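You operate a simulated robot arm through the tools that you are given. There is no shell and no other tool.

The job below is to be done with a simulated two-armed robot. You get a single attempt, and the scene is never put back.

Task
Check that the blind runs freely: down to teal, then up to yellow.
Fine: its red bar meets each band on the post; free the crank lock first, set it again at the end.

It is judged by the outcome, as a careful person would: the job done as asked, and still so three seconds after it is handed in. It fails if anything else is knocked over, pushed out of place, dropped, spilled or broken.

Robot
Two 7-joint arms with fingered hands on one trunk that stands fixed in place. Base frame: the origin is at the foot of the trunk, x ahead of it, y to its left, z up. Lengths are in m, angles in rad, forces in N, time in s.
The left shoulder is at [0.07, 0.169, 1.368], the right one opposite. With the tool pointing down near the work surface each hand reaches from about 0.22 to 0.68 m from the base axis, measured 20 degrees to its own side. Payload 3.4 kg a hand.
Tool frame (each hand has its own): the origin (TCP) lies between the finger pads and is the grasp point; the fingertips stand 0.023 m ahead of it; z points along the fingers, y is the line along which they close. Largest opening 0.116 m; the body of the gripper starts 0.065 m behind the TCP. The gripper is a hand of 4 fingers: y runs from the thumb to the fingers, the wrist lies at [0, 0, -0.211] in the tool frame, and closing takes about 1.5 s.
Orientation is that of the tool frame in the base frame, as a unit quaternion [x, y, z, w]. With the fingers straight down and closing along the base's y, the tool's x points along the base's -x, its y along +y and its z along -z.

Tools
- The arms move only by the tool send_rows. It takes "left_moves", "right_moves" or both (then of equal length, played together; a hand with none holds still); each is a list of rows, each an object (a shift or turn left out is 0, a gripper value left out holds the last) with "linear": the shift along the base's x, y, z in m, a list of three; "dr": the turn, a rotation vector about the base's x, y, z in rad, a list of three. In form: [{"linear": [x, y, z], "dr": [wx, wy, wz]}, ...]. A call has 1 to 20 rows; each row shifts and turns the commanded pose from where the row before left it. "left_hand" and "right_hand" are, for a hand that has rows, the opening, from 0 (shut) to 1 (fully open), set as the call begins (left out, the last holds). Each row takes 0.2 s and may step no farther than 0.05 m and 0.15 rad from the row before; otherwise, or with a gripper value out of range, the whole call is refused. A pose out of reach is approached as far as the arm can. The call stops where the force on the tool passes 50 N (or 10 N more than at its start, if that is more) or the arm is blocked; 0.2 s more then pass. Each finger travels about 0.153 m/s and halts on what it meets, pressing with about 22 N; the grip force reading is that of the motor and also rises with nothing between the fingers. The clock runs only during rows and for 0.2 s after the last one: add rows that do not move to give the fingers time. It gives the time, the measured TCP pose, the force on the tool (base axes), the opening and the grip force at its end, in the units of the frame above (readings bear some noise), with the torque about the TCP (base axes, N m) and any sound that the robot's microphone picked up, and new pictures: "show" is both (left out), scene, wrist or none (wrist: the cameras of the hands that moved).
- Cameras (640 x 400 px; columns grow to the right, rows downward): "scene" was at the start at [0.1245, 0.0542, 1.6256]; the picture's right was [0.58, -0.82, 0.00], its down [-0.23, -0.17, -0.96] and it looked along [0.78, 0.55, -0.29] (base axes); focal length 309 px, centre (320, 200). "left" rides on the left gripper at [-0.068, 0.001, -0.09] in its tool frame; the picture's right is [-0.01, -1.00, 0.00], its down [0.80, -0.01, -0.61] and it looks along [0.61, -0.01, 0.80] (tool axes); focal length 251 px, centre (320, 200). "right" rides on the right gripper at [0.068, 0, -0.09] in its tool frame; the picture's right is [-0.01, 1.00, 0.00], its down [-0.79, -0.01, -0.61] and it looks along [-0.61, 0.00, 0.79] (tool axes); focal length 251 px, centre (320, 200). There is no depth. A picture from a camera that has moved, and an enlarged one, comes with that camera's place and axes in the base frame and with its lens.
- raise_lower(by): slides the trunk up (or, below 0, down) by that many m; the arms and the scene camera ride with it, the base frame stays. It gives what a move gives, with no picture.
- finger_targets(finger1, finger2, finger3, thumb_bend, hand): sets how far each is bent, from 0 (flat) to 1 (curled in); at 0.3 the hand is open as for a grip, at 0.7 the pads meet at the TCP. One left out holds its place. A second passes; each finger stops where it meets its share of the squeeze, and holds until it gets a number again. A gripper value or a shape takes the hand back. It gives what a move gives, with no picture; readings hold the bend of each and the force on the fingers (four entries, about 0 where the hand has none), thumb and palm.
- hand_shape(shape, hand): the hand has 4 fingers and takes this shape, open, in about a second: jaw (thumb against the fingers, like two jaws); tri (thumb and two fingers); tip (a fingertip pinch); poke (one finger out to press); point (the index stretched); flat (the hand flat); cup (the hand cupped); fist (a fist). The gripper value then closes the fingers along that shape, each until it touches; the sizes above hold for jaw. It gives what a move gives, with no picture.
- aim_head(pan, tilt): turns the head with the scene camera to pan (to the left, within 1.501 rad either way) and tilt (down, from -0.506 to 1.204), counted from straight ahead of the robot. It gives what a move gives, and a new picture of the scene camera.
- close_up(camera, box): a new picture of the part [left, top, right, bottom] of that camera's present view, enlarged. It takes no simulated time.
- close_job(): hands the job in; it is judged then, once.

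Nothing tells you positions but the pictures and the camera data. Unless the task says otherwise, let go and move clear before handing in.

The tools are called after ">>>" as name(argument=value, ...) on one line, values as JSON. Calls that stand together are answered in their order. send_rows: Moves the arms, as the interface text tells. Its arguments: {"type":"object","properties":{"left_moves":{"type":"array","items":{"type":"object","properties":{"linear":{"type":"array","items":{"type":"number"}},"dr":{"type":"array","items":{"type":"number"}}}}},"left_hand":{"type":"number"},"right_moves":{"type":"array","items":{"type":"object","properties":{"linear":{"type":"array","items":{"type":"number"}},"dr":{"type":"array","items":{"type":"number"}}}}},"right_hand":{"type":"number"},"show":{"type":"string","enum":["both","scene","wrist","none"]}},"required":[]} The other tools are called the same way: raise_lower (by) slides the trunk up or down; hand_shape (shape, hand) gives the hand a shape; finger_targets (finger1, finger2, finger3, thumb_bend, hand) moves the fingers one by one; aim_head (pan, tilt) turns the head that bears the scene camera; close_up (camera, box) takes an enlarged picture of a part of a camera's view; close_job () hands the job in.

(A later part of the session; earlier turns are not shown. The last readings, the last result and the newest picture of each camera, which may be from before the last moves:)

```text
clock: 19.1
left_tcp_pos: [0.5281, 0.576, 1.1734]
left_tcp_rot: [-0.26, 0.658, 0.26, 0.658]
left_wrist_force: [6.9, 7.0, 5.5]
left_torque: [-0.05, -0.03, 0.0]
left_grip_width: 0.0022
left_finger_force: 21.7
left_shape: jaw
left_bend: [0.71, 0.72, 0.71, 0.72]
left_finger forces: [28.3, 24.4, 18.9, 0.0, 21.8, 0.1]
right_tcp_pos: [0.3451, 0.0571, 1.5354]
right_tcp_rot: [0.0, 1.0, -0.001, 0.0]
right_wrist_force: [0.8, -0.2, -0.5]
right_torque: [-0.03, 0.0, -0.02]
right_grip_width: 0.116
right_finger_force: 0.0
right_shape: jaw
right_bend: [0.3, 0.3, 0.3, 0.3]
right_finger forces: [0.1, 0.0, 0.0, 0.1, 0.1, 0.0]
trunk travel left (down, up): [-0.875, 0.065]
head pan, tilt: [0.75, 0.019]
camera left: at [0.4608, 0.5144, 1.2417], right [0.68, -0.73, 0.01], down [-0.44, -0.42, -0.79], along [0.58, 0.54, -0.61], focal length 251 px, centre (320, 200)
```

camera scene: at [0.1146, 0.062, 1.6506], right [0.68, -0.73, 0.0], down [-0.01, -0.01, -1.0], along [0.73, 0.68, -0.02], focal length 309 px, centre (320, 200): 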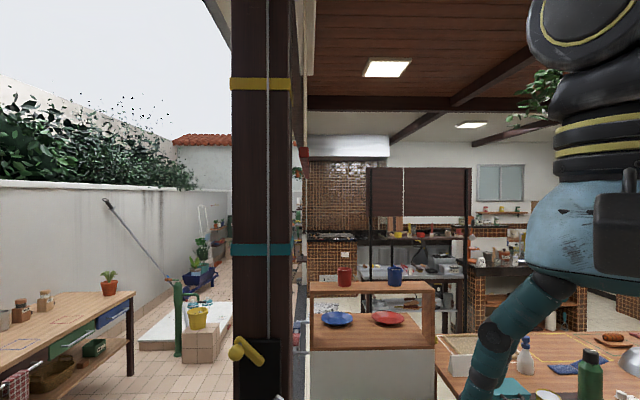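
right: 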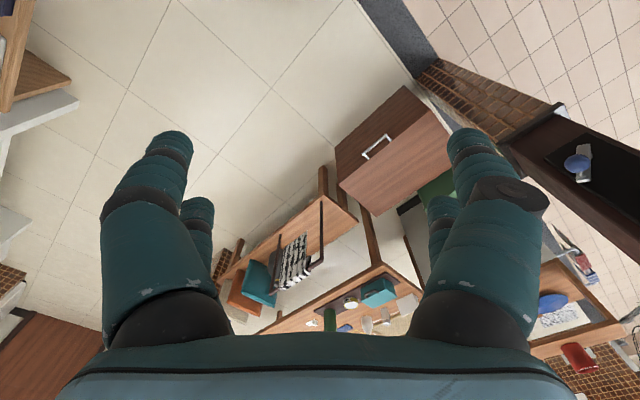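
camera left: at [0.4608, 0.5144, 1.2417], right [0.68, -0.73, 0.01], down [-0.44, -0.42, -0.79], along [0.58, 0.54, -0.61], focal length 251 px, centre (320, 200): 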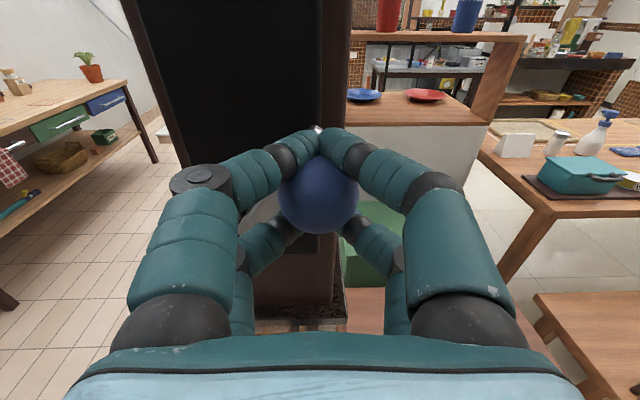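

The fingers have closed behind the knob and hold it firmly by its stem. I'll try a small clockwise turn of about 15° and watch the force and the red bar.

>>> send_rows(left_moves=[{"linear": [0.0045, -0.0046, -0.0058]}, {"linear": [0.0051, -0.0053, -0.0077]}, {}], show="both")

>>> close_up(camera="scene", box=[200, 40, 360, 260])

```text
clock: 19.9
left_tcp_pos: [0.537, 0.567, 1.161]
left_tcp_rot: [-0.26, 0.657, 0.26, 0.659]
left_wrist_force: [16.3, 17.4, 24.2]
left_torque: [0.7, 0.6, 0.0]
left_grip_width: 0.001
left_finger_force: 22.1
left_shape: jaw
left_bend: [0.71, 0.72, 0.72, 0.72]
left_finger forces: [63.2, 22.1, 37.3, 0.0, 20.0, 0.1]
right_tcp_pos: [0.3434, 0.0578, 1.5348]
right_tcp_rot: [-0.001, 1.0, 0.0, 0.0]
right_wrist_force: [-0.6, -0.2, -0.4]
right_torque: [-0.03, 0.0, -0.01]
right_grip_width: 0.1159
right_finger_force: 0.0
right_shape: jaw
right_bend: [0.3, 0.3, 0.3, 0.3]
right_finger forces: [0.1, 0.0, 0.1, 0.0, 0.0, 0.0]
trunk travel left (down, up): [-0.875, 0.065]
head pan, tilt: [0.75, 0.019]
camera scene: at [0.1157, 0.064, 1.6508], right [0.68, -0.73, 0.0], down [-0.01, -0.01, -1.0], along [0.73, 0.68, -0.02], focal length 309 px, centre (320, 200)
camera left: at [0.4704, 0.5051, 1.2291], right [0.68, -0.73, 0.01], down [-0.44, -0.42, -0.8], along [0.59, 0.54, -0.6], focal length 251 px, centre (320, 200)
```

scene: 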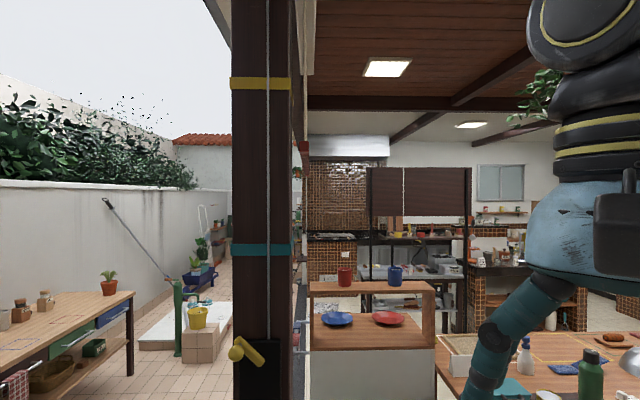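
left: 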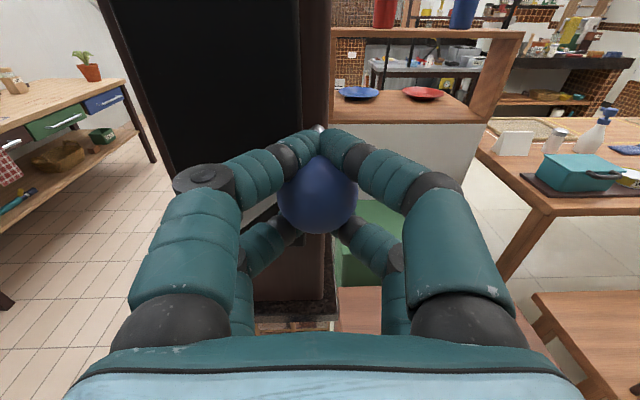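

```text
1.82 times, centred on (280, 150) of scene
camera zoom: at [0.1157, 0.064, 1.6508], right [0.68, -0.73, 0.0], down [-0.01, -0.01, -1.0], along [0.73, 0.68, -0.02], focal length 562 px, centre (393, 291)
```

zoom: 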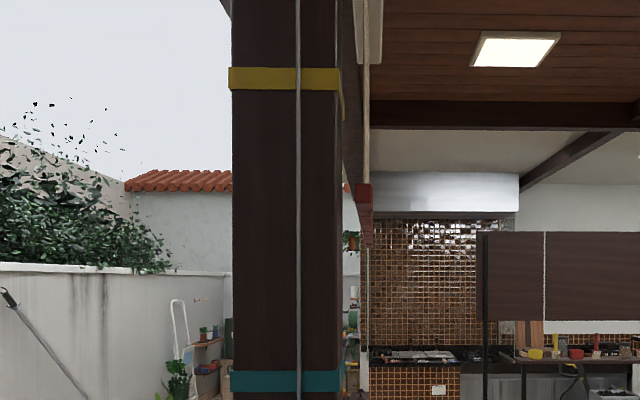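

Turning clockwise raised the bar by about 1.6 cm for about 14°, so the lock is free and one full turn moves it about 0.4 m. Lowering needs counter-clockwise turning. I'll loosen the grip slightly so the knob can swivel with less side load.

>>> send_rows(left_moves=[{"linear": [0.001, 0.001, 0]}, {}, {}], left_hand=0.1, show="scene")

>>> close_up(camera="scene", box=[200, 40, 360, 260])

>>> close_up(camera="left", box=[220, 80, 420, 280])

```text
clock: 20.7
left_tcp_pos: [0.5369, 0.5653, 1.1575]
left_tcp_rot: [-0.259, 0.659, 0.258, 0.657]
left_wrist_force: [0.5, 0.3, -0.2]
left_torque: [0.01, 0.0, 0.01]
left_grip_width: 0.0115
left_finger_force: 0.0
left_shape: jaw
left_bend: [0.72, 0.72, 0.72, 0.73]
left_finger forces: [0.0, 0.1, 0.1, 0.1, 0.4, 0.0]
right_tcp_pos: [0.3426, 0.0568, 1.5344]
right_tcp_rot: [0.0, 1.0, 0.001, 0.0]
right_wrist_force: [0.0, 0.4, 0.1]
right_torque: [0.0, 0.02, -0.02]
right_grip_width: 0.116
right_finger_force: 0.1
right_shape: jaw
right_bend: [0.3, 0.3, 0.3, 0.3]
right_finger forces: [0.0, 0.1, 0.0, 0.1, 0.0, 0.1]
trunk travel left (down, up): [-0.875, 0.065]
head pan, tilt: [0.75, 0.019]
camera scene: at [0.1148, 0.0621, 1.6504], right [0.68, -0.73, 0.0], down [-0.01, -0.01, -1.0], along [0.73, 0.68, -0.02], focal length 309 px, centre (320, 200)
```

scene: 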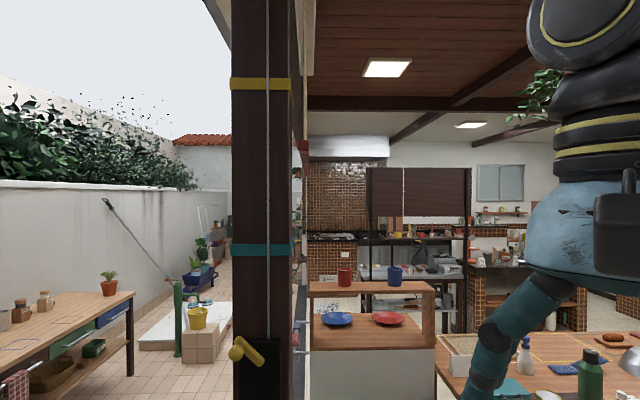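

```text
1.82 times, centred on (280, 150) of scene
camera zoom: at [0.1148, 0.0621, 1.6504], right [0.68, -0.73, 0.0], down [-0.01, -0.01, -1.0], along [0.73, 0.68, -0.02], focal length 562 px, centre (393, 291)
```

zoom: 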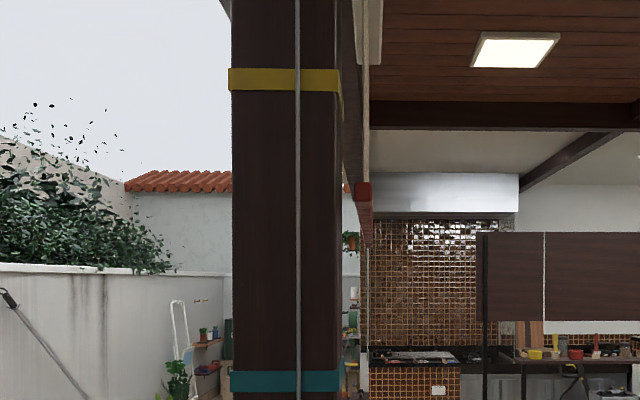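

```text
2.00 times, centred on (320, 180) of left
camera zoom: at [0.47, 0.5041, 1.2268], right [0.68, -0.73, 0.01], down [-0.44, -0.42, -0.79], along [0.58, 0.54, -0.61], focal length 503 px, centre (320, 240)
```

zoom: 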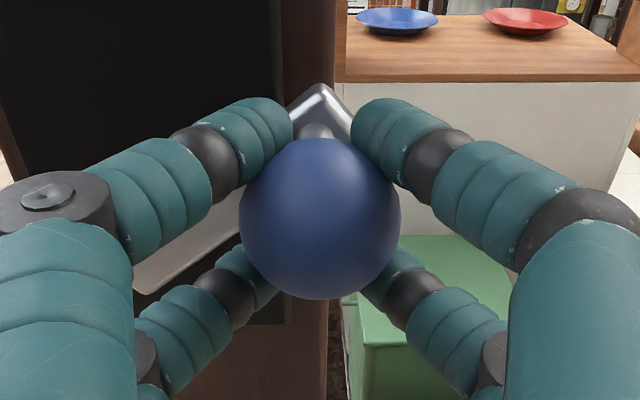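

The grip is now a loose cage with no load, and the bar held its height. I'll turn counter-clockwise about 48° and compare.

>>> send_rows(left_moves=[{"linear": [-0.0068, 0.007, 0.0117]}, {"linear": [-0.0084, 0.0086, 0.0094]}, {"linear": [-0.0095, 0.0098, 0.0067]}, {"linear": [-0.0103, 0.0106, 0.0037]}, {}], show="both")

>>> close_up(camera="scene", box=[200, 40, 360, 260])

```text
clock: 21.9
left_tcp_pos: [0.5013, 0.6014, 1.1933]
left_tcp_rot: [-0.259, 0.658, 0.259, 0.658]
left_wrist_force: [-0.5, 0.1, -1.2]
left_torque: [-0.03, -0.02, 0.02]
left_grip_width: 0.0119
left_finger_force: 0.1
left_shape: jaw
left_bend: [0.72, 0.71, 0.71, 0.74]
left_finger forces: [0.1, 1.9, 1.0, 0.0, 0.0, 0.1]
right_tcp_pos: [0.3439, 0.0559, 1.5362]
right_tcp_rot: [-0.002, 1.0, 0.0, 0.001]
right_wrist_force: [0.9, 0.3, -0.6]
right_torque: [0.0, 0.0, -0.02]
right_grip_width: 0.1156
right_finger_force: 0.1
right_shape: jaw
right_bend: [0.3, 0.3, 0.3, 0.3]
right_finger forces: [0.1, 0.0, 0.0, 0.1, 0.0, 0.0]
trunk travel left (down, up): [-0.875, 0.065]
head pan, tilt: [0.75, 0.019]
camera scene: at [0.1153, 0.0626, 1.6506], right [0.68, -0.73, 0.0], down [-0.01, -0.01, -1.0], along [0.73, 0.68, -0.02], focal length 309 px, centre (320, 200)
camera left: at [0.4349, 0.541, 1.261], right [0.68, -0.73, 0.01], down [-0.44, -0.42, -0.79], along [0.58, 0.54, -0.61], focal length 251 px, centre (320, 200)
```

scene: 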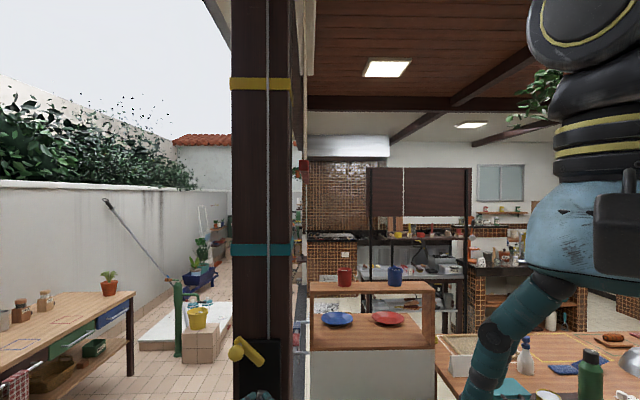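
left: 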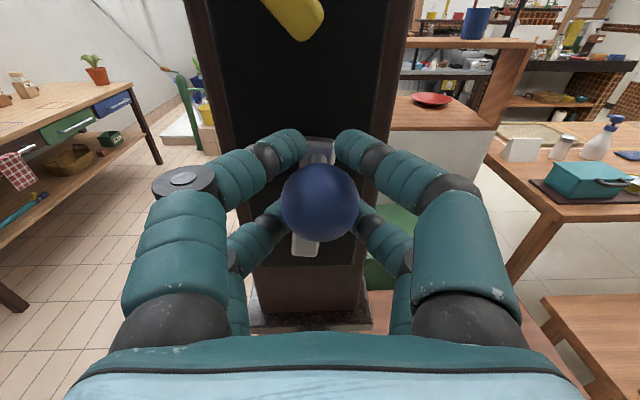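

```text
1.82 times, centred on (280, 150) of scene
camera zoom: at [0.1153, 0.0626, 1.6506], right [0.68, -0.73, 0.0], down [-0.01, -0.01, -1.0], along [0.73, 0.68, -0.02], focal length 562 px, centre (393, 291)
```

zoom: 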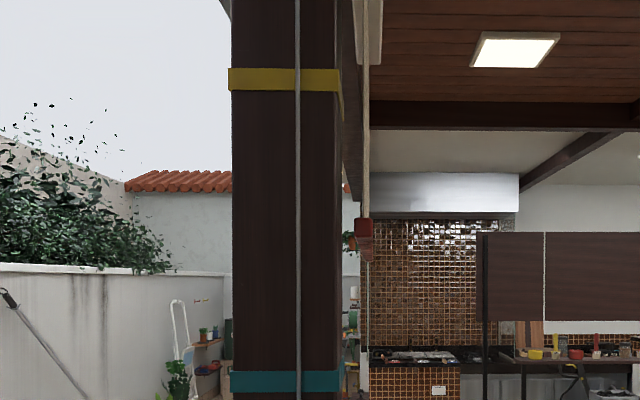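

The crank turns easily with only 1–2 N, and the bar comes down about 44 px per radian in the enlarged view. I'll continue counter-clockwise another quarter turn and check.

>>> send_rows(left_moves=[{"linear": [-0.0108, 0.0111, -0.0036]}, {"linear": [-0.0104, 0.0107, -0.0029]}, {"linear": [-0.0098, 0.0101, -0.006]}, {"linear": [-0.0087, 0.009, -0.0087]}, {"linear": [-0.0072, 0.0075, -0.0112]}, {"linear": [-0.0055, 0.0057, -0.013]}, {"linear": [-0.0034, 0.0035, -0.0145]}, {"linear": [-0.0013, 0.0014, -0.0151]}], show="both")

>>> close_up(camera="scene", box=[200, 40, 360, 260])

```text
clock: 23.7
left_tcp_pos: [0.4447, 0.6604, 1.1161]
left_tcp_rot: [-0.259, 0.659, 0.258, 0.658]
left_wrist_force: [-0.2, 1.4, -0.5]
left_torque: [-0.03, -0.02, 0.0]
left_grip_width: 0.012
left_finger_force: 0.0
left_shape: jaw
left_bend: [0.71, 0.72, 0.72, 0.74]
left_finger forces: [0.7, 1.7, 0.0, 0.1, 0.0, 0.1]
right_tcp_pos: [0.3433, 0.0574, 1.5363]
right_tcp_rot: [-0.001, 1.0, 0.0, 0.0]
right_wrist_force: [-0.9, 0.1, 1.5]
right_torque: [0.02, -0.02, 0.0]
right_grip_width: 0.1162
right_finger_force: 0.1
right_shape: jaw
right_bend: [0.3, 0.3, 0.3, 0.3]
right_finger forces: [0.0, 0.0, 0.1, 0.0, 0.0, 0.1]
trunk travel left (down, up): [-0.875, 0.065]
head pan, tilt: [0.75, 0.019]
camera scene: at [0.1143, 0.0632, 1.6507], right [0.68, -0.73, 0.0], down [-0.01, -0.01, -1.0], along [0.73, 0.68, -0.02], focal length 309 px, centre (320, 200)
camera left: at [0.3772, 0.5997, 1.1846], right [0.68, -0.73, 0.01], down [-0.44, -0.42, -0.79], along [0.58, 0.54, -0.61], focal length 251 px, centre (320, 200)
```

scene: 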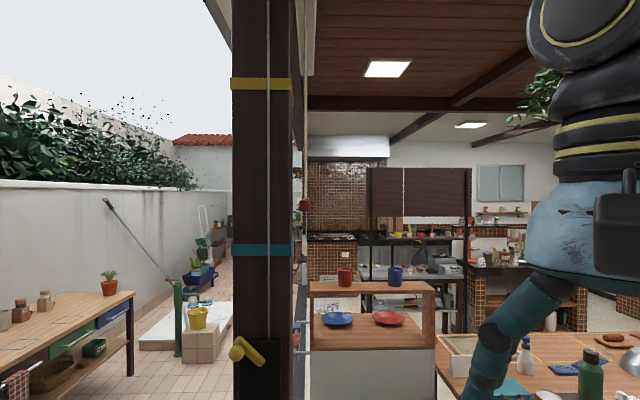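
left: 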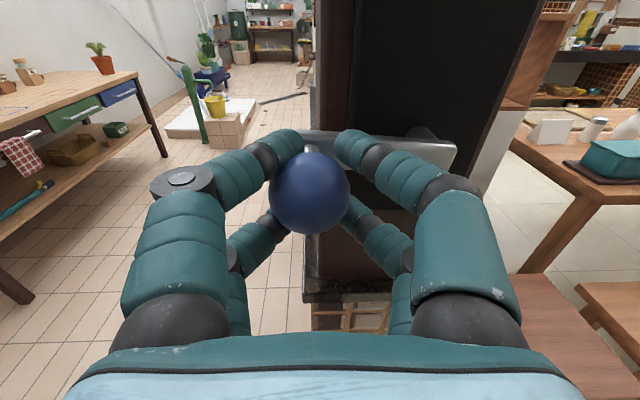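

```text
1.82 times, centred on (280, 150) of scene
camera zoom: at [0.1143, 0.0632, 1.6507], right [0.68, -0.73, 0.0], down [-0.01, -0.01, -1.0], along [0.73, 0.68, -0.02], focal length 562 px, centre (393, 291)
```

zoom: 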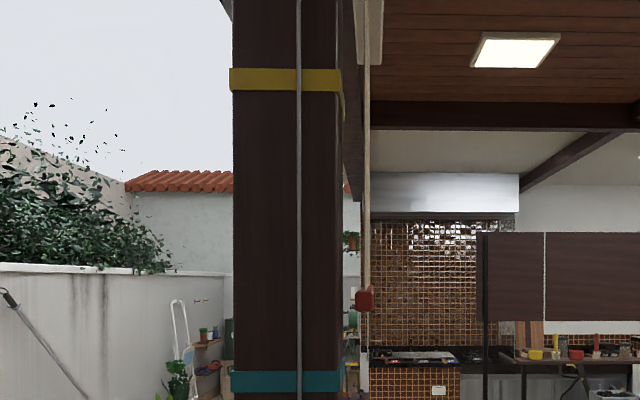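

The bar is now about level with the head camera (z≈1.62), so it needs roughly 85–95° more. To measure its height against the teal band without perspective error, I'll bring the right hand's camera level with the band and look at the post from another side.

>>> send_rows(right_moves=[{"linear": [0.01, 0.013, 0], "dr": [0, -0.1307, 0]}, {"linear": [0.01, 0.013, 0], "dr": [0, -0.1307, 0]}, {"linear": [0.01, 0.013, 0], "dr": [0, -0.1307, 0]}, {"linear": [0.01, 0.013, 0], "dr": [0, -0.1307, 0]}, {"linear": [0.01, 0.013, 0], "dr": [0, -0.1307, 0]}, {"linear": [0.01, 0.013, 0], "dr": [0, -0.1307, 0]}, {"linear": [0.01, 0.013, 0], "dr": [0, -0.1307, 0]}, {"linear": [0.01, 0.013, 0], "dr": [0, 0, 0.1425]}, {"linear": [0.01, 0.013, 0], "dr": [0, 0, 0.1425]}, {"linear": [0.01, 0.013, 0], "dr": [0, 0, 0.1425]}, {"linear": [0.01, 0.013, 0], "dr": [0, 0, 0.1425]}, {"linear": [0.01, 0.013, 0], "dr": [0, 0, 0.1425]}, {"linear": [0.01, 0.013, 0], "dr": [0, 0, 0.1425]}, {"linear": [0.01, 0.013, 0], "dr": [0, 0, 0.1425]}, {"linear": [0.01, 0.013, 0], "dr": [0, 0, 0.1425]}], show="both")

```text
clock: 26.9
left_tcp_pos: [0.4445, 0.6616, 1.1168]
left_tcp_rot: [-0.26, 0.657, 0.26, 0.658]
left_wrist_force: [-0.1, 1.7, -1.0]
left_torque: [0.01, 0.02, 0.01]
left_grip_width: 0.0116
left_finger_force: 0.0
left_shape: jaw
left_bend: [0.72, 0.71, 0.72, 0.74]
left_finger forces: [0.2, 1.4, 0.1, 0.1, 0.0, 0.0]
right_tcp_pos: [0.4928, 0.2512, 1.5375]
right_tcp_rot: [-0.483, 0.755, 0.24, 0.372]
right_wrist_force: [-0.7, -0.1, -0.5]
right_torque: [-0.03, 0.0, 0.01]
right_grip_width: 0.1161
right_finger_force: 0.1
right_shape: jaw
right_bend: [0.3, 0.3, 0.3, 0.3]
right_finger forces: [0.0, 0.0, 0.0, 0.1, 0.0, 0.0]
trunk travel left (down, up): [-0.875, 0.065]
head pan, tilt: [0.75, 0.019]
camera scene: at [0.1141, 0.0633, 1.6507], right [0.68, -0.73, 0.0], down [-0.01, -0.01, -1.0], along [0.73, 0.68, -0.02], focal length 309 px, centre (320, 200)
camera right: at [0.4461, 0.1489, 1.538], right [-0.91, 0.42, 0.01], down [0.01, 0.0, 1.0], along [0.42, 0.91, 0.0], focal length 251 px, centre (320, 200)
```

scene: 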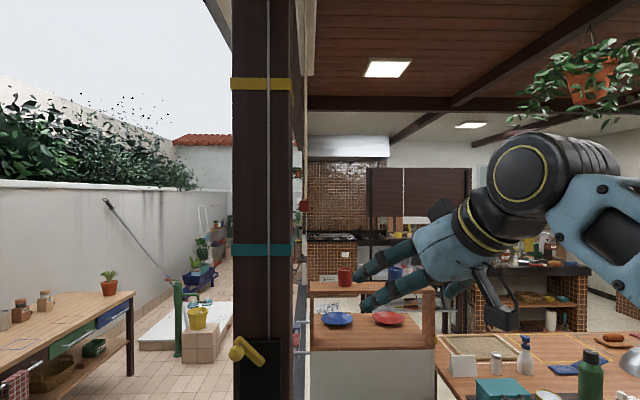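
right: 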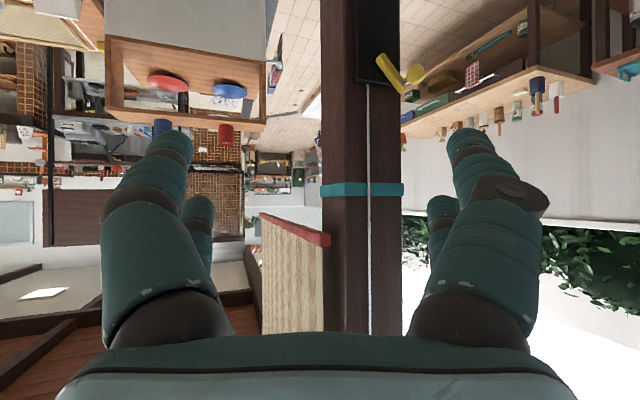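

The right camera gives an excellent (upside-down) view: the teal band, the blind cloth and its red bar ending beside the post. I'll enlarge it.

>>> close_up(camera="right", box=[240, 150, 420, 270])

```text
3.33 times, centred on (330, 210) of right
camera zoom: at [0.4461, 0.1489, 1.538], right [-0.91, 0.42, 0.01], down [0.01, 0.0, 1.0], along [0.42, 0.91, 0.0], focal length 838 px, centre (287, 167)
```

zoom: 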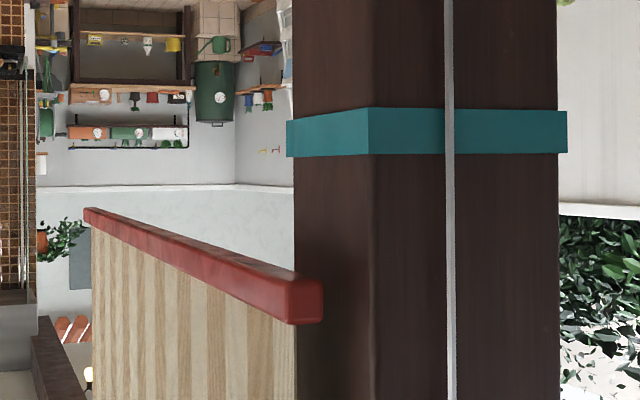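

The bar's near end triangulates to (0.648, 0.615, 1.623) and the teal band's centre to z≈1.519, so about 10 cm remain. I'll turn about 80° more counter-clockwise, then re-measure with this level camera.

>>> send_rows(left_moves=[{"linear": [-0.0026, 0.0027, -0.0148]}, {"linear": [0.0029, -0.0029, -0.0153]}, {"linear": [0.005, -0.0052, -0.0141]}, {"linear": [0.007, -0.0072, -0.0124]}, {"linear": [0.0086, -0.0089, -0.01]}, {"linear": [0.0098, -0.0101, -0.0072]}, {"linear": [0.0088, -0.0091, -0.0036]}, {}], show="both")

>>> close_up(camera="right", box=[240, 150, 420, 270])

>>> close_up(camera="scene", box=[200, 40, 360, 260])

```text
clock: 28.7
left_tcp_pos: [0.4843, 0.621, 1.0354]
left_tcp_rot: [-0.261, 0.659, 0.259, 0.657]
left_wrist_force: [-4.6, 3.1, -11.4]
left_torque: [-0.21, -0.16, 0.01]
left_grip_width: 0.0127
left_finger_force: 0.0
left_shape: jaw
left_bend: [0.7, 0.72, 0.72, 0.74]
left_finger forces: [4.7, 10.1, 0.1, 0.0, 0.0, 0.1]
right_tcp_pos: [0.4943, 0.2533, 1.5364]
right_tcp_rot: [-0.483, 0.756, 0.237, 0.371]
right_wrist_force: [0.7, 0.2, 0.5]
right_torque: [-0.04, -0.01, 0.01]
right_grip_width: 0.1157
right_finger_force: 0.1
right_shape: jaw
right_bend: [0.3, 0.3, 0.3, 0.3]
right_finger forces: [0.1, 0.0, 0.0, 0.0, 0.0, 0.0]
trunk travel left (down, up): [-0.875, 0.065]
head pan, tilt: [0.75, 0.019]
camera scene: at [0.1151, 0.0659, 1.6504], right [0.68, -0.73, 0.0], down [-0.01, -0.02, -1.0], along [0.73, 0.68, -0.02], focal length 309 px, centre (320, 200)
camera left: at [0.4175, 0.561, 1.1042], right [0.68, -0.73, 0.01], down [-0.44, -0.42, -0.79], along [0.58, 0.54, -0.61], focal length 251 px, centre (320, 200)
```

scene: 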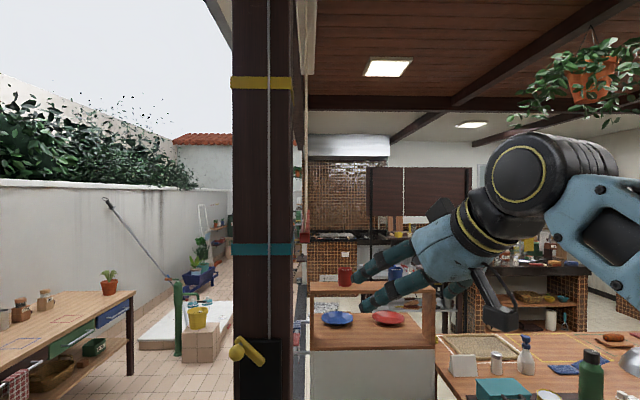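
left: 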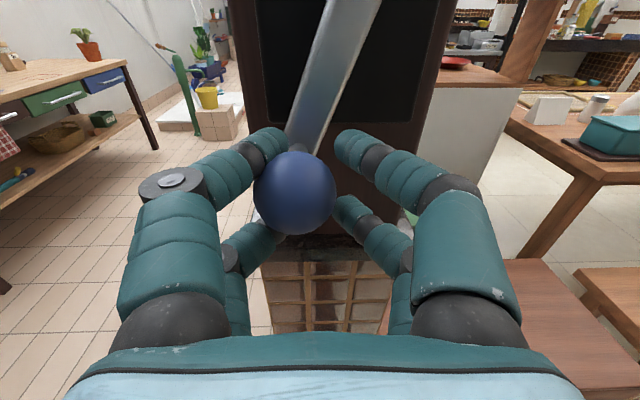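

```text
3.33 times, centred on (330, 210) of right
camera zoom: at [0.4461, 0.152, 1.5369], right [-0.91, 0.42, 0.01], down [0.01, 0.0, 1.0], along [0.42, 0.91, -0.01], focal length 838 px, centre (287, 167)
```

zoom: 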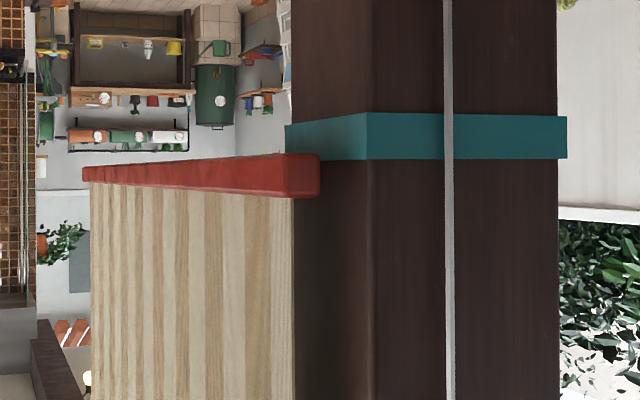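

```text
1.82 times, centred on (280, 150) of scene
camera zoom: at [0.1151, 0.0659, 1.6504], right [0.68, -0.73, 0.0], down [-0.01, -0.02, -1.0], along [0.73, 0.68, -0.02], focal length 562 px, centre (393, 291)
```

zoom: 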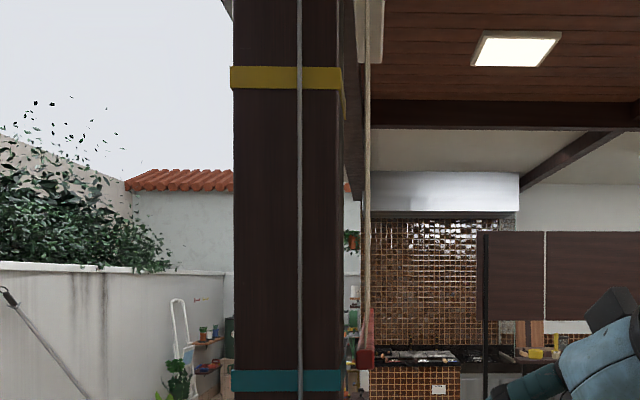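

The bar is at z≈1.542 now, with about 2.3 cm to go. The hand is riding slightly inside the knob's circle (11 N downward push), so I'll drop it a few millimetres while continuing to the right.

>>> send_rows(left_moves=[{"linear": [0.0056, -0.0057, -0.005]}, {"linear": [0.0077, -0.0079, -0.001]}, {}], show="wrist")

>>> close_up(camera="right", box=[240, 150, 420, 270])

```text
clock: 29.5
left_tcp_pos: [0.4966, 0.6085, 1.0296]
left_tcp_rot: [-0.26, 0.659, 0.258, 0.657]
left_wrist_force: [-3.7, 1.6, -13.9]
left_torque: [-0.29, -0.32, 0.05]
left_grip_width: 0.0128
left_finger_force: 0.1
left_shape: jaw
left_bend: [0.69, 0.72, 0.72, 0.74]
left_finger forces: [5.5, 13.1, 0.0, 0.1, 0.1, 0.0]
right_tcp_pos: [0.4953, 0.2545, 1.5363]
right_tcp_rot: [-0.483, 0.756, 0.237, 0.372]
right_wrist_force: [-0.3, 0.0, -0.1]
right_torque: [0.01, 0.0, 0.02]
right_grip_width: 0.1158
right_finger_force: 0.1
right_shape: jaw
right_bend: [0.3, 0.3, 0.3, 0.3]
right_finger forces: [0.1, 0.0, 0.0, 0.1, 0.0, 0.1]
trunk travel left (down, up): [-0.875, 0.065]
head pan, tilt: [0.75, 0.019]
camera left: at [0.4308, 0.548, 1.0982], right [0.68, -0.73, 0.01], down [-0.44, -0.42, -0.79], along [0.58, 0.54, -0.61], focal length 251 px, centre (320, 200)
```

left: 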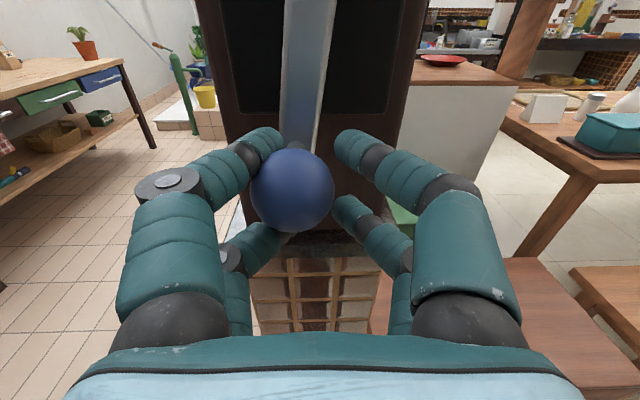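

```text
3.33 times, centred on (330, 210) of right
camera zoom: at [0.447, 0.1526, 1.5367], right [-0.91, 0.42, 0.01], down [0.01, 0.0, 1.0], along [0.42, 0.91, -0.01], focal length 838 px, centre (287, 167)
```

zoom: 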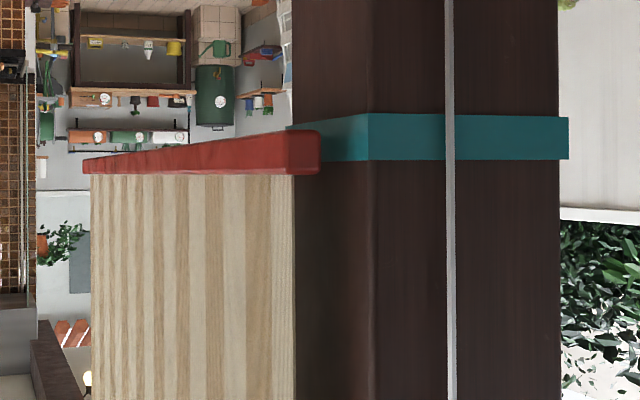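

The bar overlaps the band's upper part now, with about 1 cm left to centre on it. One more small step.

>>> send_rows(left_moves=[{"linear": [0.0045, -0.0046, -0.003]}, {"linear": [0.0045, -0.0046, 0]}, {}], show="wrist")

>>> close_up(camera="right", box=[240, 150, 420, 270])

```text
clock: 30.3
left_tcp_pos: [0.505, 0.6003, 1.0273]
left_tcp_rot: [-0.261, 0.659, 0.259, 0.657]
left_wrist_force: [-7.0, 2.4, -14.7]
left_torque: [-0.36, -0.31, 0.06]
left_grip_width: 0.0132
left_finger_force: 0.1
left_shape: jaw
left_bend: [0.68, 0.73, 0.72, 0.74]
left_finger forces: [7.7, 14.3, 0.0, 0.0, 0.0, 0.0]
right_tcp_pos: [0.4942, 0.2554, 1.5356]
right_tcp_rot: [-0.485, 0.755, 0.238, 0.371]
right_wrist_force: [0.2, -0.6, -0.2]
right_torque: [0.02, -0.03, 0.01]
right_grip_width: 0.116
right_finger_force: 0.1
right_shape: jaw
right_bend: [0.3, 0.3, 0.3, 0.3]
right_finger forces: [0.0, 0.1, 0.0, 0.0, 0.0, 0.1]
trunk travel left (down, up): [-0.875, 0.065]
head pan, tilt: [0.75, 0.019]
camera left: at [0.4394, 0.5397, 1.0967], right [0.68, -0.73, 0.01], down [-0.44, -0.42, -0.79], along [0.58, 0.54, -0.61], focal length 251 px, centre (320, 200)
```

left: 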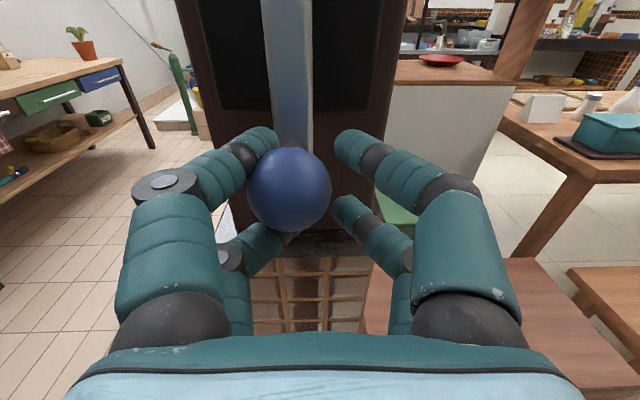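

```text
3.33 times, centred on (330, 210) of right
camera zoom: at [0.4461, 0.1531, 1.5369], right [-0.91, 0.42, 0.01], down [0.01, 0.0, 1.0], along [0.42, 0.91, -0.01], focal length 838 px, centre (287, 167)
```

zoom: 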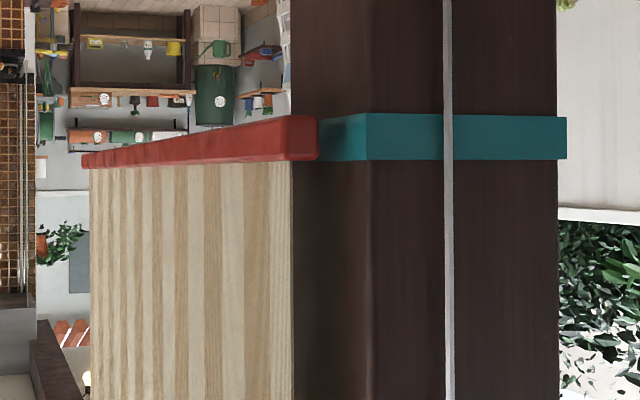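

The bar's end is level with the teal band (both at z≈1.518). I'll hold a moment there, then begin turning clockwise to raise it.

>>> send_rows(left_moves=[{}, {}, {}, {"linear": [-0.0145, 0.0149, 0.0033]}, {"linear": [-0.0139, 0.0143, 0.0044]}, {"linear": [-0.0125, 0.0129, 0.0094]}, {"linear": [-0.0105, 0.0108, 0.0138]}, {}], show="wrist")

>>> close_up(camera="right", box=[240, 150, 420, 270])

```text
clock: 32.1
left_tcp_pos: [0.4578, 0.6496, 1.0612]
left_tcp_rot: [-0.26, 0.657, 0.26, 0.658]
left_wrist_force: [5.8, -3.4, -1.8]
left_torque: [-0.01, -0.08, 0.04]
left_grip_width: 0.0126
left_finger_force: 0.0
left_shape: jaw
left_bend: [0.72, 0.72, 0.67, 0.74]
left_finger forces: [0.1, 0.1, 7.4, 0.1, 0.1, 0.1]
right_tcp_pos: [0.4975, 0.2513, 1.5362]
right_tcp_rot: [-0.483, 0.756, 0.239, 0.371]
right_wrist_force: [0.9, 0.0, -0.4]
right_torque: [-0.01, 0.01, 0.0]
right_grip_width: 0.1158
right_finger_force: 0.0
right_shape: jaw
right_bend: [0.3, 0.3, 0.3, 0.3]
right_finger forces: [0.1, 0.1, 0.0, 0.0, 0.0, 0.0]
trunk travel left (down, up): [-0.875, 0.065]
head pan, tilt: [0.75, 0.019]
camera left: at [0.3905, 0.5896, 1.1297], right [0.68, -0.73, 0.01], down [-0.44, -0.42, -0.8], along [0.59, 0.54, -0.61], focal length 251 px, centre (320, 200)
```

left: 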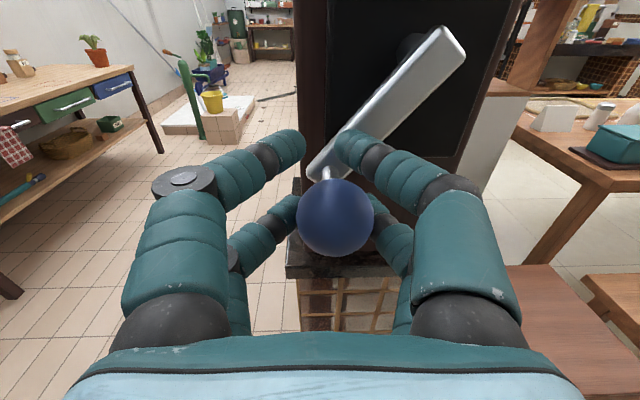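

```text
3.33 times, centred on (330, 210) of right
camera zoom: at [0.4487, 0.149, 1.5368], right [-0.91, 0.42, 0.01], down [0.01, 0.0, 1.0], along [0.42, 0.91, 0.0], focal length 838 px, centre (287, 167)
```

zoom: 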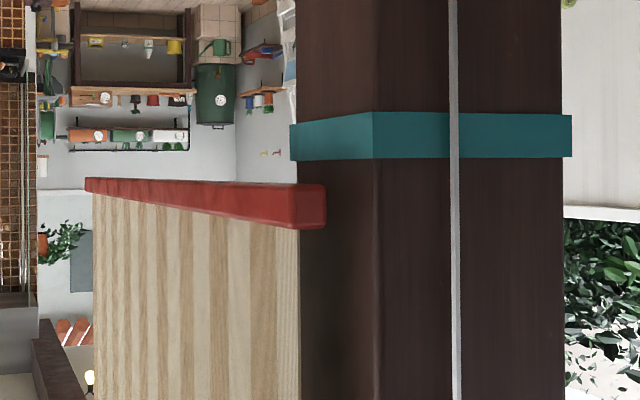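

The bar is rising as planned with a light force. I'll continue clockwise over the left side and top.

>>> send_rows(left_moves=[{"linear": [-0.0114, 0.0118, 0.0158]}, {"linear": [-0.0042, 0.0044, 0.0195]}, {"linear": [-0.0006, 0.0006, 0.0203]}, {"linear": [0.0031, -0.0032, 0.0199]}, {"linear": [0.0065, -0.0067, 0.018]}, {"linear": [0.0096, -0.0099, 0.0151]}, {"linear": [0.0119, -0.0123, 0.0109]}, {"linear": [0.0136, -0.014, 0.0061]}], show="both")

```text
clock: 33.9
left_tcp_pos: [0.4836, 0.6205, 1.1865]
left_tcp_rot: [-0.259, 0.658, 0.261, 0.657]
left_wrist_force: [0.4, 0.3, 0.8]
left_torque: [-0.02, -0.02, -0.04]
left_grip_width: 0.0118
left_finger_force: 0.0
left_shape: jaw
left_bend: [0.72, 0.72, 0.72, 0.74]
left_finger forces: [0.0, 0.0, 0.0, 0.0, 0.0, 0.1]
right_tcp_pos: [0.4944, 0.2503, 1.5378]
right_tcp_rot: [-0.484, 0.755, 0.239, 0.371]
right_wrist_force: [-0.7, 0.5, -0.3]
right_torque: [-0.02, 0.02, -0.01]
right_grip_width: 0.1158
right_finger_force: 0.0
right_shape: jaw
right_bend: [0.3, 0.3, 0.3, 0.3]
right_finger forces: [0.0, 0.0, 0.1, 0.0, 0.1, 0.0]
trunk travel left (down, up): [-0.875, 0.065]
head pan, tilt: [0.75, 0.019]
camera scene: at [0.115, 0.0622, 1.6507], right [0.68, -0.73, 0.0], down [-0.01, -0.01, -1.0], along [0.73, 0.68, -0.02], focal length 309 px, centre (320, 200)
camera left: at [0.4177, 0.5595, 1.2549], right [0.68, -0.73, 0.01], down [-0.44, -0.42, -0.79], along [0.58, 0.54, -0.61], focal length 251 px, centre (320, 200)
```

scene: 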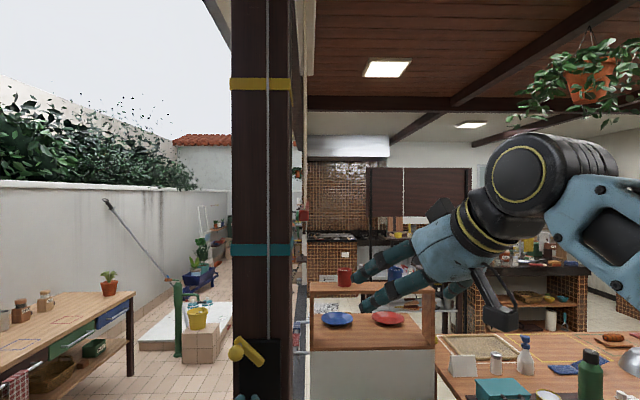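
left: 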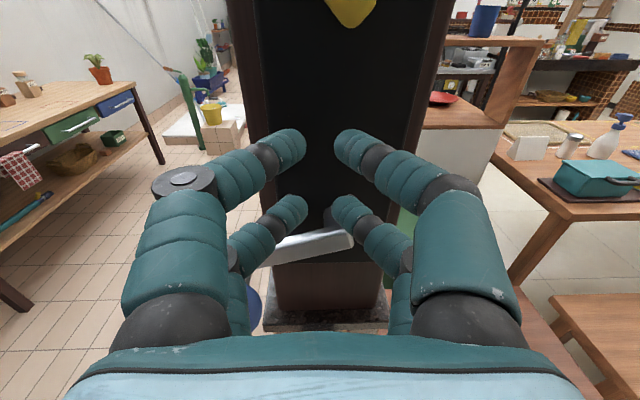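

The knob slipped out of the loose cage; the hand is now empty above it. I'll check where the crank and bar rest.

>>> close_up(camera="left", box=[200, 180, 440, 340])

>>> close_up(camera="right", box=[240, 150, 420, 270])

```text
2.50 times, centred on (320, 260) of left
camera zoom: at [0.4177, 0.5595, 1.2549], right [0.68, -0.73, 0.01], down [-0.44, -0.42, -0.79], along [0.58, 0.54, -0.61], focal length 629 px, centre (320, 50)
```

zoom: 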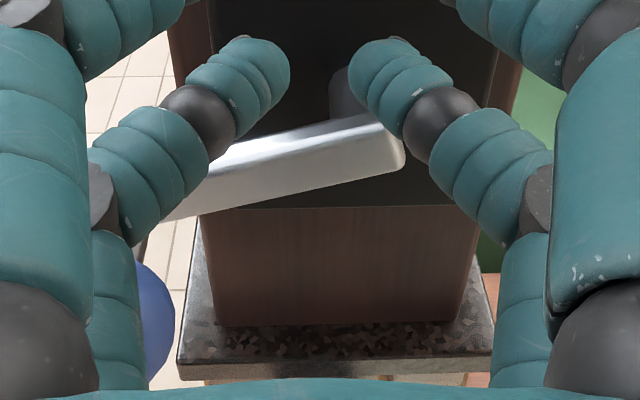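

```text
3.33 times, centred on (330, 210) of right
camera zoom: at [0.4461, 0.1486, 1.5373], right [-0.91, 0.42, 0.01], down [0.01, 0.0, 1.0], along [0.42, 0.91, 0.0], focal length 838 px, centre (287, 167)
```

zoom: 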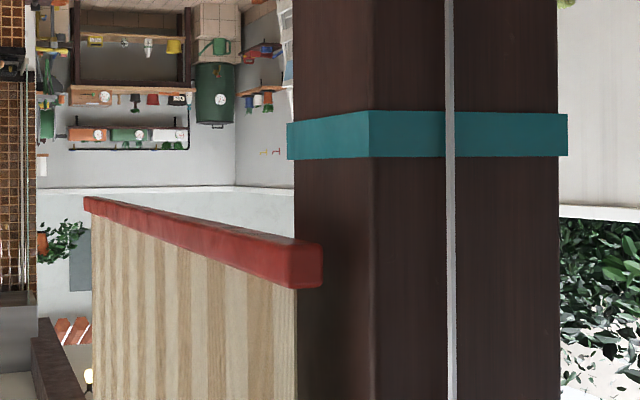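

The bar held itself at z≈1.597 when released, so friction keeps the crank in place and I can re-grip safely. I'll back off, open, and line up again with the knob, now at about 200° on its circle.

>>> send_rows(left_moves=[{"linear": [-0.0162, -0.0157, 0]}, {"linear": [-0.0162, -0.0157, 0]}, {"linear": [-0.0162, -0.0157, 0]}, {"linear": [-0.0162, -0.0157, 0]}], show="none")

>>> send_rows(left_moves=[{"linear": [-0.0104, 0.0107, -0.0259]}, {"linear": [-0.0104, 0.0107, -0.0259]}, {"linear": [-0.0104, 0.0107, -0.0259]}, {"linear": [-0.0104, 0.0107, -0.0259]}, {}], left_hand=1.0, show="wrist")

```text
clock: 34.9
left_tcp_pos: [0.4168, 0.5582, 1.1879]
left_tcp_rot: [-0.259, 0.657, 0.26, 0.658]
left_wrist_force: [-0.2, -0.5, -0.6]
left_torque: [-0.01, -0.01, 0.0]
left_grip_width: 0.0115
left_finger_force: 0.0
left_shape: jaw
left_bend: [0.72, 0.72, 0.72, 0.74]
left_finger forces: [0.0, 0.0, 0.0, 0.0, 0.0, 0.0]
right_tcp_pos: [0.4937, 0.2501, 1.5386]
right_tcp_rot: [-0.485, 0.755, 0.239, 0.371]
right_wrist_force: [-0.3, 0.0, -0.5]
right_torque: [0.02, 0.04, -0.04]
right_grip_width: 0.1158
right_finger_force: 0.0
right_shape: jaw
right_bend: [0.3, 0.3, 0.3, 0.3]
right_finger forces: [0.0, 0.0, 0.0, 0.0, 0.0, 0.0]
trunk travel left (down, up): [-0.875, 0.065]
head pan, tilt: [0.75, 0.019]
```

```text
clock: 36.1
left_tcp_pos: [0.3771, 0.6023, 1.0824]
left_tcp_rot: [-0.259, 0.658, 0.259, 0.658]
left_wrist_force: [-0.8, -0.2, 0.8]
left_torque: [0.03, 0.02, 0.03]
left_grip_width: 0.1158
left_finger_force: 0.1
left_shape: jaw
left_bend: [0.3, 0.3, 0.3, 0.3]
left_finger forces: [0.0, 0.0, 0.0, 0.1, 0.1, 0.0]
right_tcp_pos: [0.4936, 0.25, 1.5373]
right_tcp_rot: [-0.483, 0.756, 0.239, 0.372]
right_wrist_force: [-0.3, 0.4, -0.3]
right_torque: [-0.01, 0.0, 0.0]
right_grip_width: 0.1161
right_finger_force: 0.2
right_shape: jaw
right_bend: [0.3, 0.3, 0.3, 0.3]
right_finger forces: [0.0, 0.1, 0.0, 0.1, 0.1, 0.0]
trunk travel left (down, up): [-0.875, 0.065]
head pan, tilt: [0.75, 0.019]
camera left: at [0.3105, 0.5408, 1.15], right [0.68, -0.73, 0.01], down [-0.44, -0.42, -0.79], along [0.58, 0.54, -0.61], focal length 251 px, centre (320, 200)
```

left: 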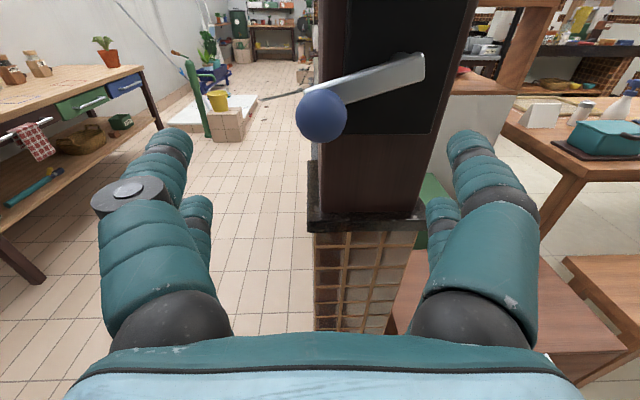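

The knob is straight ahead and slightly above the hand's centre. I'll advance onto it, a touch deeper than before, and close more tightly.

>>> send_rows(left_moves=[{"linear": [0.0135, 0.0131, 0.0013]}, {"linear": [0.0135, 0.0131, 0.0013]}, {"linear": [0.0135, 0.0131, 0.0013]}, {"linear": [0.0135, 0.0131, 0.0013]}, {"linear": [0.0135, 0.0131, 0.0013]}, {}], left_hand=1.0, show="wrist")

>>> send_rows(left_moves=[{}, {}, {}, {}, {}, {}], left_hand=0.05, show="wrist")

```text
clock: 37.5
left_tcp_pos: [0.4433, 0.6667, 1.0918]
left_tcp_rot: [-0.26, 0.657, 0.26, 0.658]
left_wrist_force: [0.6, -0.2, -0.4]
left_torque: [0.04, 0.01, 0.0]
left_grip_width: 0.1159
left_finger_force: 0.1
left_shape: jaw
left_bend: [0.3, 0.3, 0.3, 0.3]
left_finger forces: [0.1, 0.1, 0.1, 0.0, 0.1, 0.1]
right_tcp_pos: [0.4947, 0.2495, 1.5374]
right_tcp_rot: [-0.483, 0.755, 0.239, 0.373]
right_wrist_force: [0.4, 0.2, 0.2]
right_torque: [-0.03, 0.03, 0.04]
right_grip_width: 0.1159
right_finger_force: 0.0
right_shape: jaw
right_bend: [0.3, 0.3, 0.3, 0.3]
right_finger forces: [0.1, 0.0, 0.0, 0.0, 0.1, 0.1]
trunk travel left (down, up): [-0.875, 0.065]
head pan, tilt: [0.75, 0.019]
camera left: at [0.3765, 0.6055, 1.1591], right [0.68, -0.73, 0.01], down [-0.44, -0.42, -0.8], along [0.58, 0.54, -0.61], focal length 251 px, centre (320, 200)
```

left: 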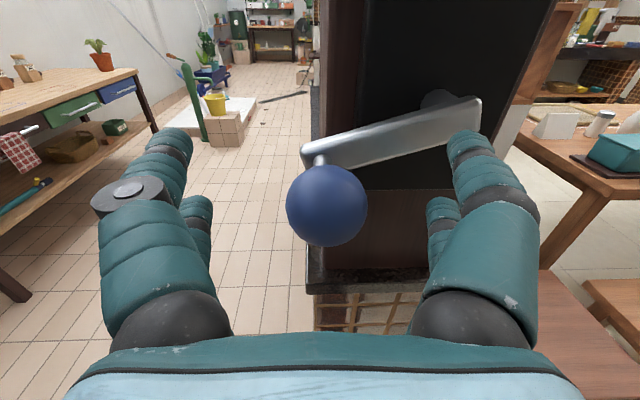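

```text
clock: 38.9
left_tcp_pos: [0.4434, 0.6648, 1.0908]
left_tcp_rot: [-0.259, 0.658, 0.259, 0.658]
left_wrist_force: [1.4, -2.7, -1.8]
left_torque: [-0.02, 0.0, 0.03]
left_grip_width: 0.0065
left_finger_force: 0.1
left_shape: jaw
left_bend: [0.71, 0.71, 0.7, 0.72]
left_finger forces: [0.0, 0.2, 3.0, 0.0, 0.1, 0.0]
right_tcp_pos: [0.4958, 0.2495, 1.5379]
right_tcp_rot: [-0.482, 0.756, 0.238, 0.373]
right_wrist_force: [0.1, 0.7, -0.3]
right_torque: [-0.01, 0.0, -0.04]
right_grip_width: 0.1161
right_finger_force: 0.1
right_shape: jaw
right_bend: [0.3, 0.3, 0.3, 0.3]
right_finger forces: [0.0, 0.0, 0.0, 0.1, 0.0, 0.1]
trunk travel left (down, up): [-0.875, 0.065]
head pan, tilt: [0.75, 0.019]
camera left: at [0.377, 0.6051, 1.1588], right [0.68, -0.73, 0.01], down [-0.44, -0.42, -0.79], along [0.58, 0.54, -0.61], focal length 251 px, centre (320, 200)
```

left: 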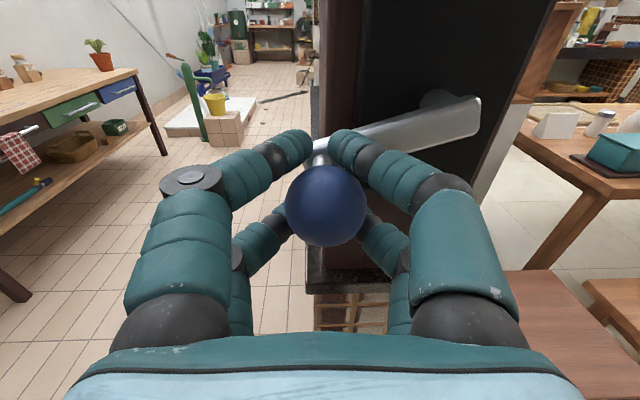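

The knob is held again, sitting slightly low in the cage. I'll turn clockwise in small batches and keep checking that the knob stays seated.

>>> send_rows(left_moves=[{"linear": [-0.0015, 0.0016, 0.0131]}, {"linear": [0.0006, -0.0006, 0.0152]}, {"linear": [0.0029, -0.0029, 0.0157]}, {}], show="wrist")

```text
clock: 39.9
left_tcp_pos: [0.4469, 0.6645, 1.1333]
left_tcp_rot: [-0.26, 0.658, 0.26, 0.658]
left_wrist_force: [-0.6, 0.9, -0.3]
left_torque: [-0.02, 0.01, 0.01]
left_grip_width: 0.006
left_finger_force: 0.0
left_shape: jaw
left_bend: [0.71, 0.71, 0.71, 0.72]
left_finger forces: [0.0, 0.1, 0.1, 0.0, 0.0, 0.0]
right_tcp_pos: [0.4944, 0.2513, 1.5373]
right_tcp_rot: [-0.484, 0.756, 0.239, 0.372]
right_wrist_force: [0.7, 0.1, -0.2]
right_torque: [-0.05, -0.02, -0.02]
right_grip_width: 0.1159
right_finger_force: 0.2
right_shape: jaw
right_bend: [0.3, 0.3, 0.3, 0.3]
right_finger forces: [0.1, 0.1, 0.1, 0.0, 0.1, 0.1]
trunk travel left (down, up): [-0.875, 0.065]
head pan, tilt: [0.75, 0.019]
camera left: at [0.3795, 0.6044, 1.2021], right [0.68, -0.73, 0.01], down [-0.44, -0.42, -0.79], along [0.58, 0.54, -0.61], focal length 251 px, centre (320, 200)
```

left: 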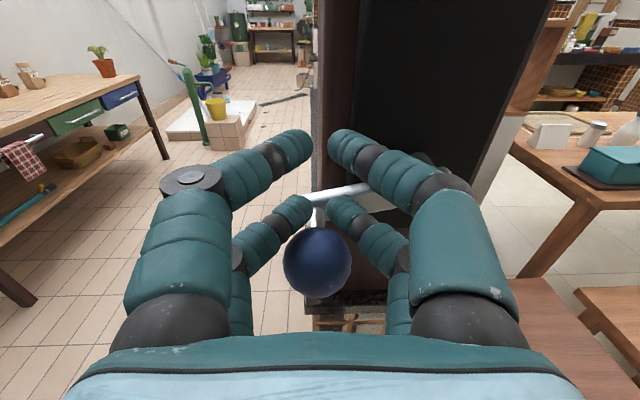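

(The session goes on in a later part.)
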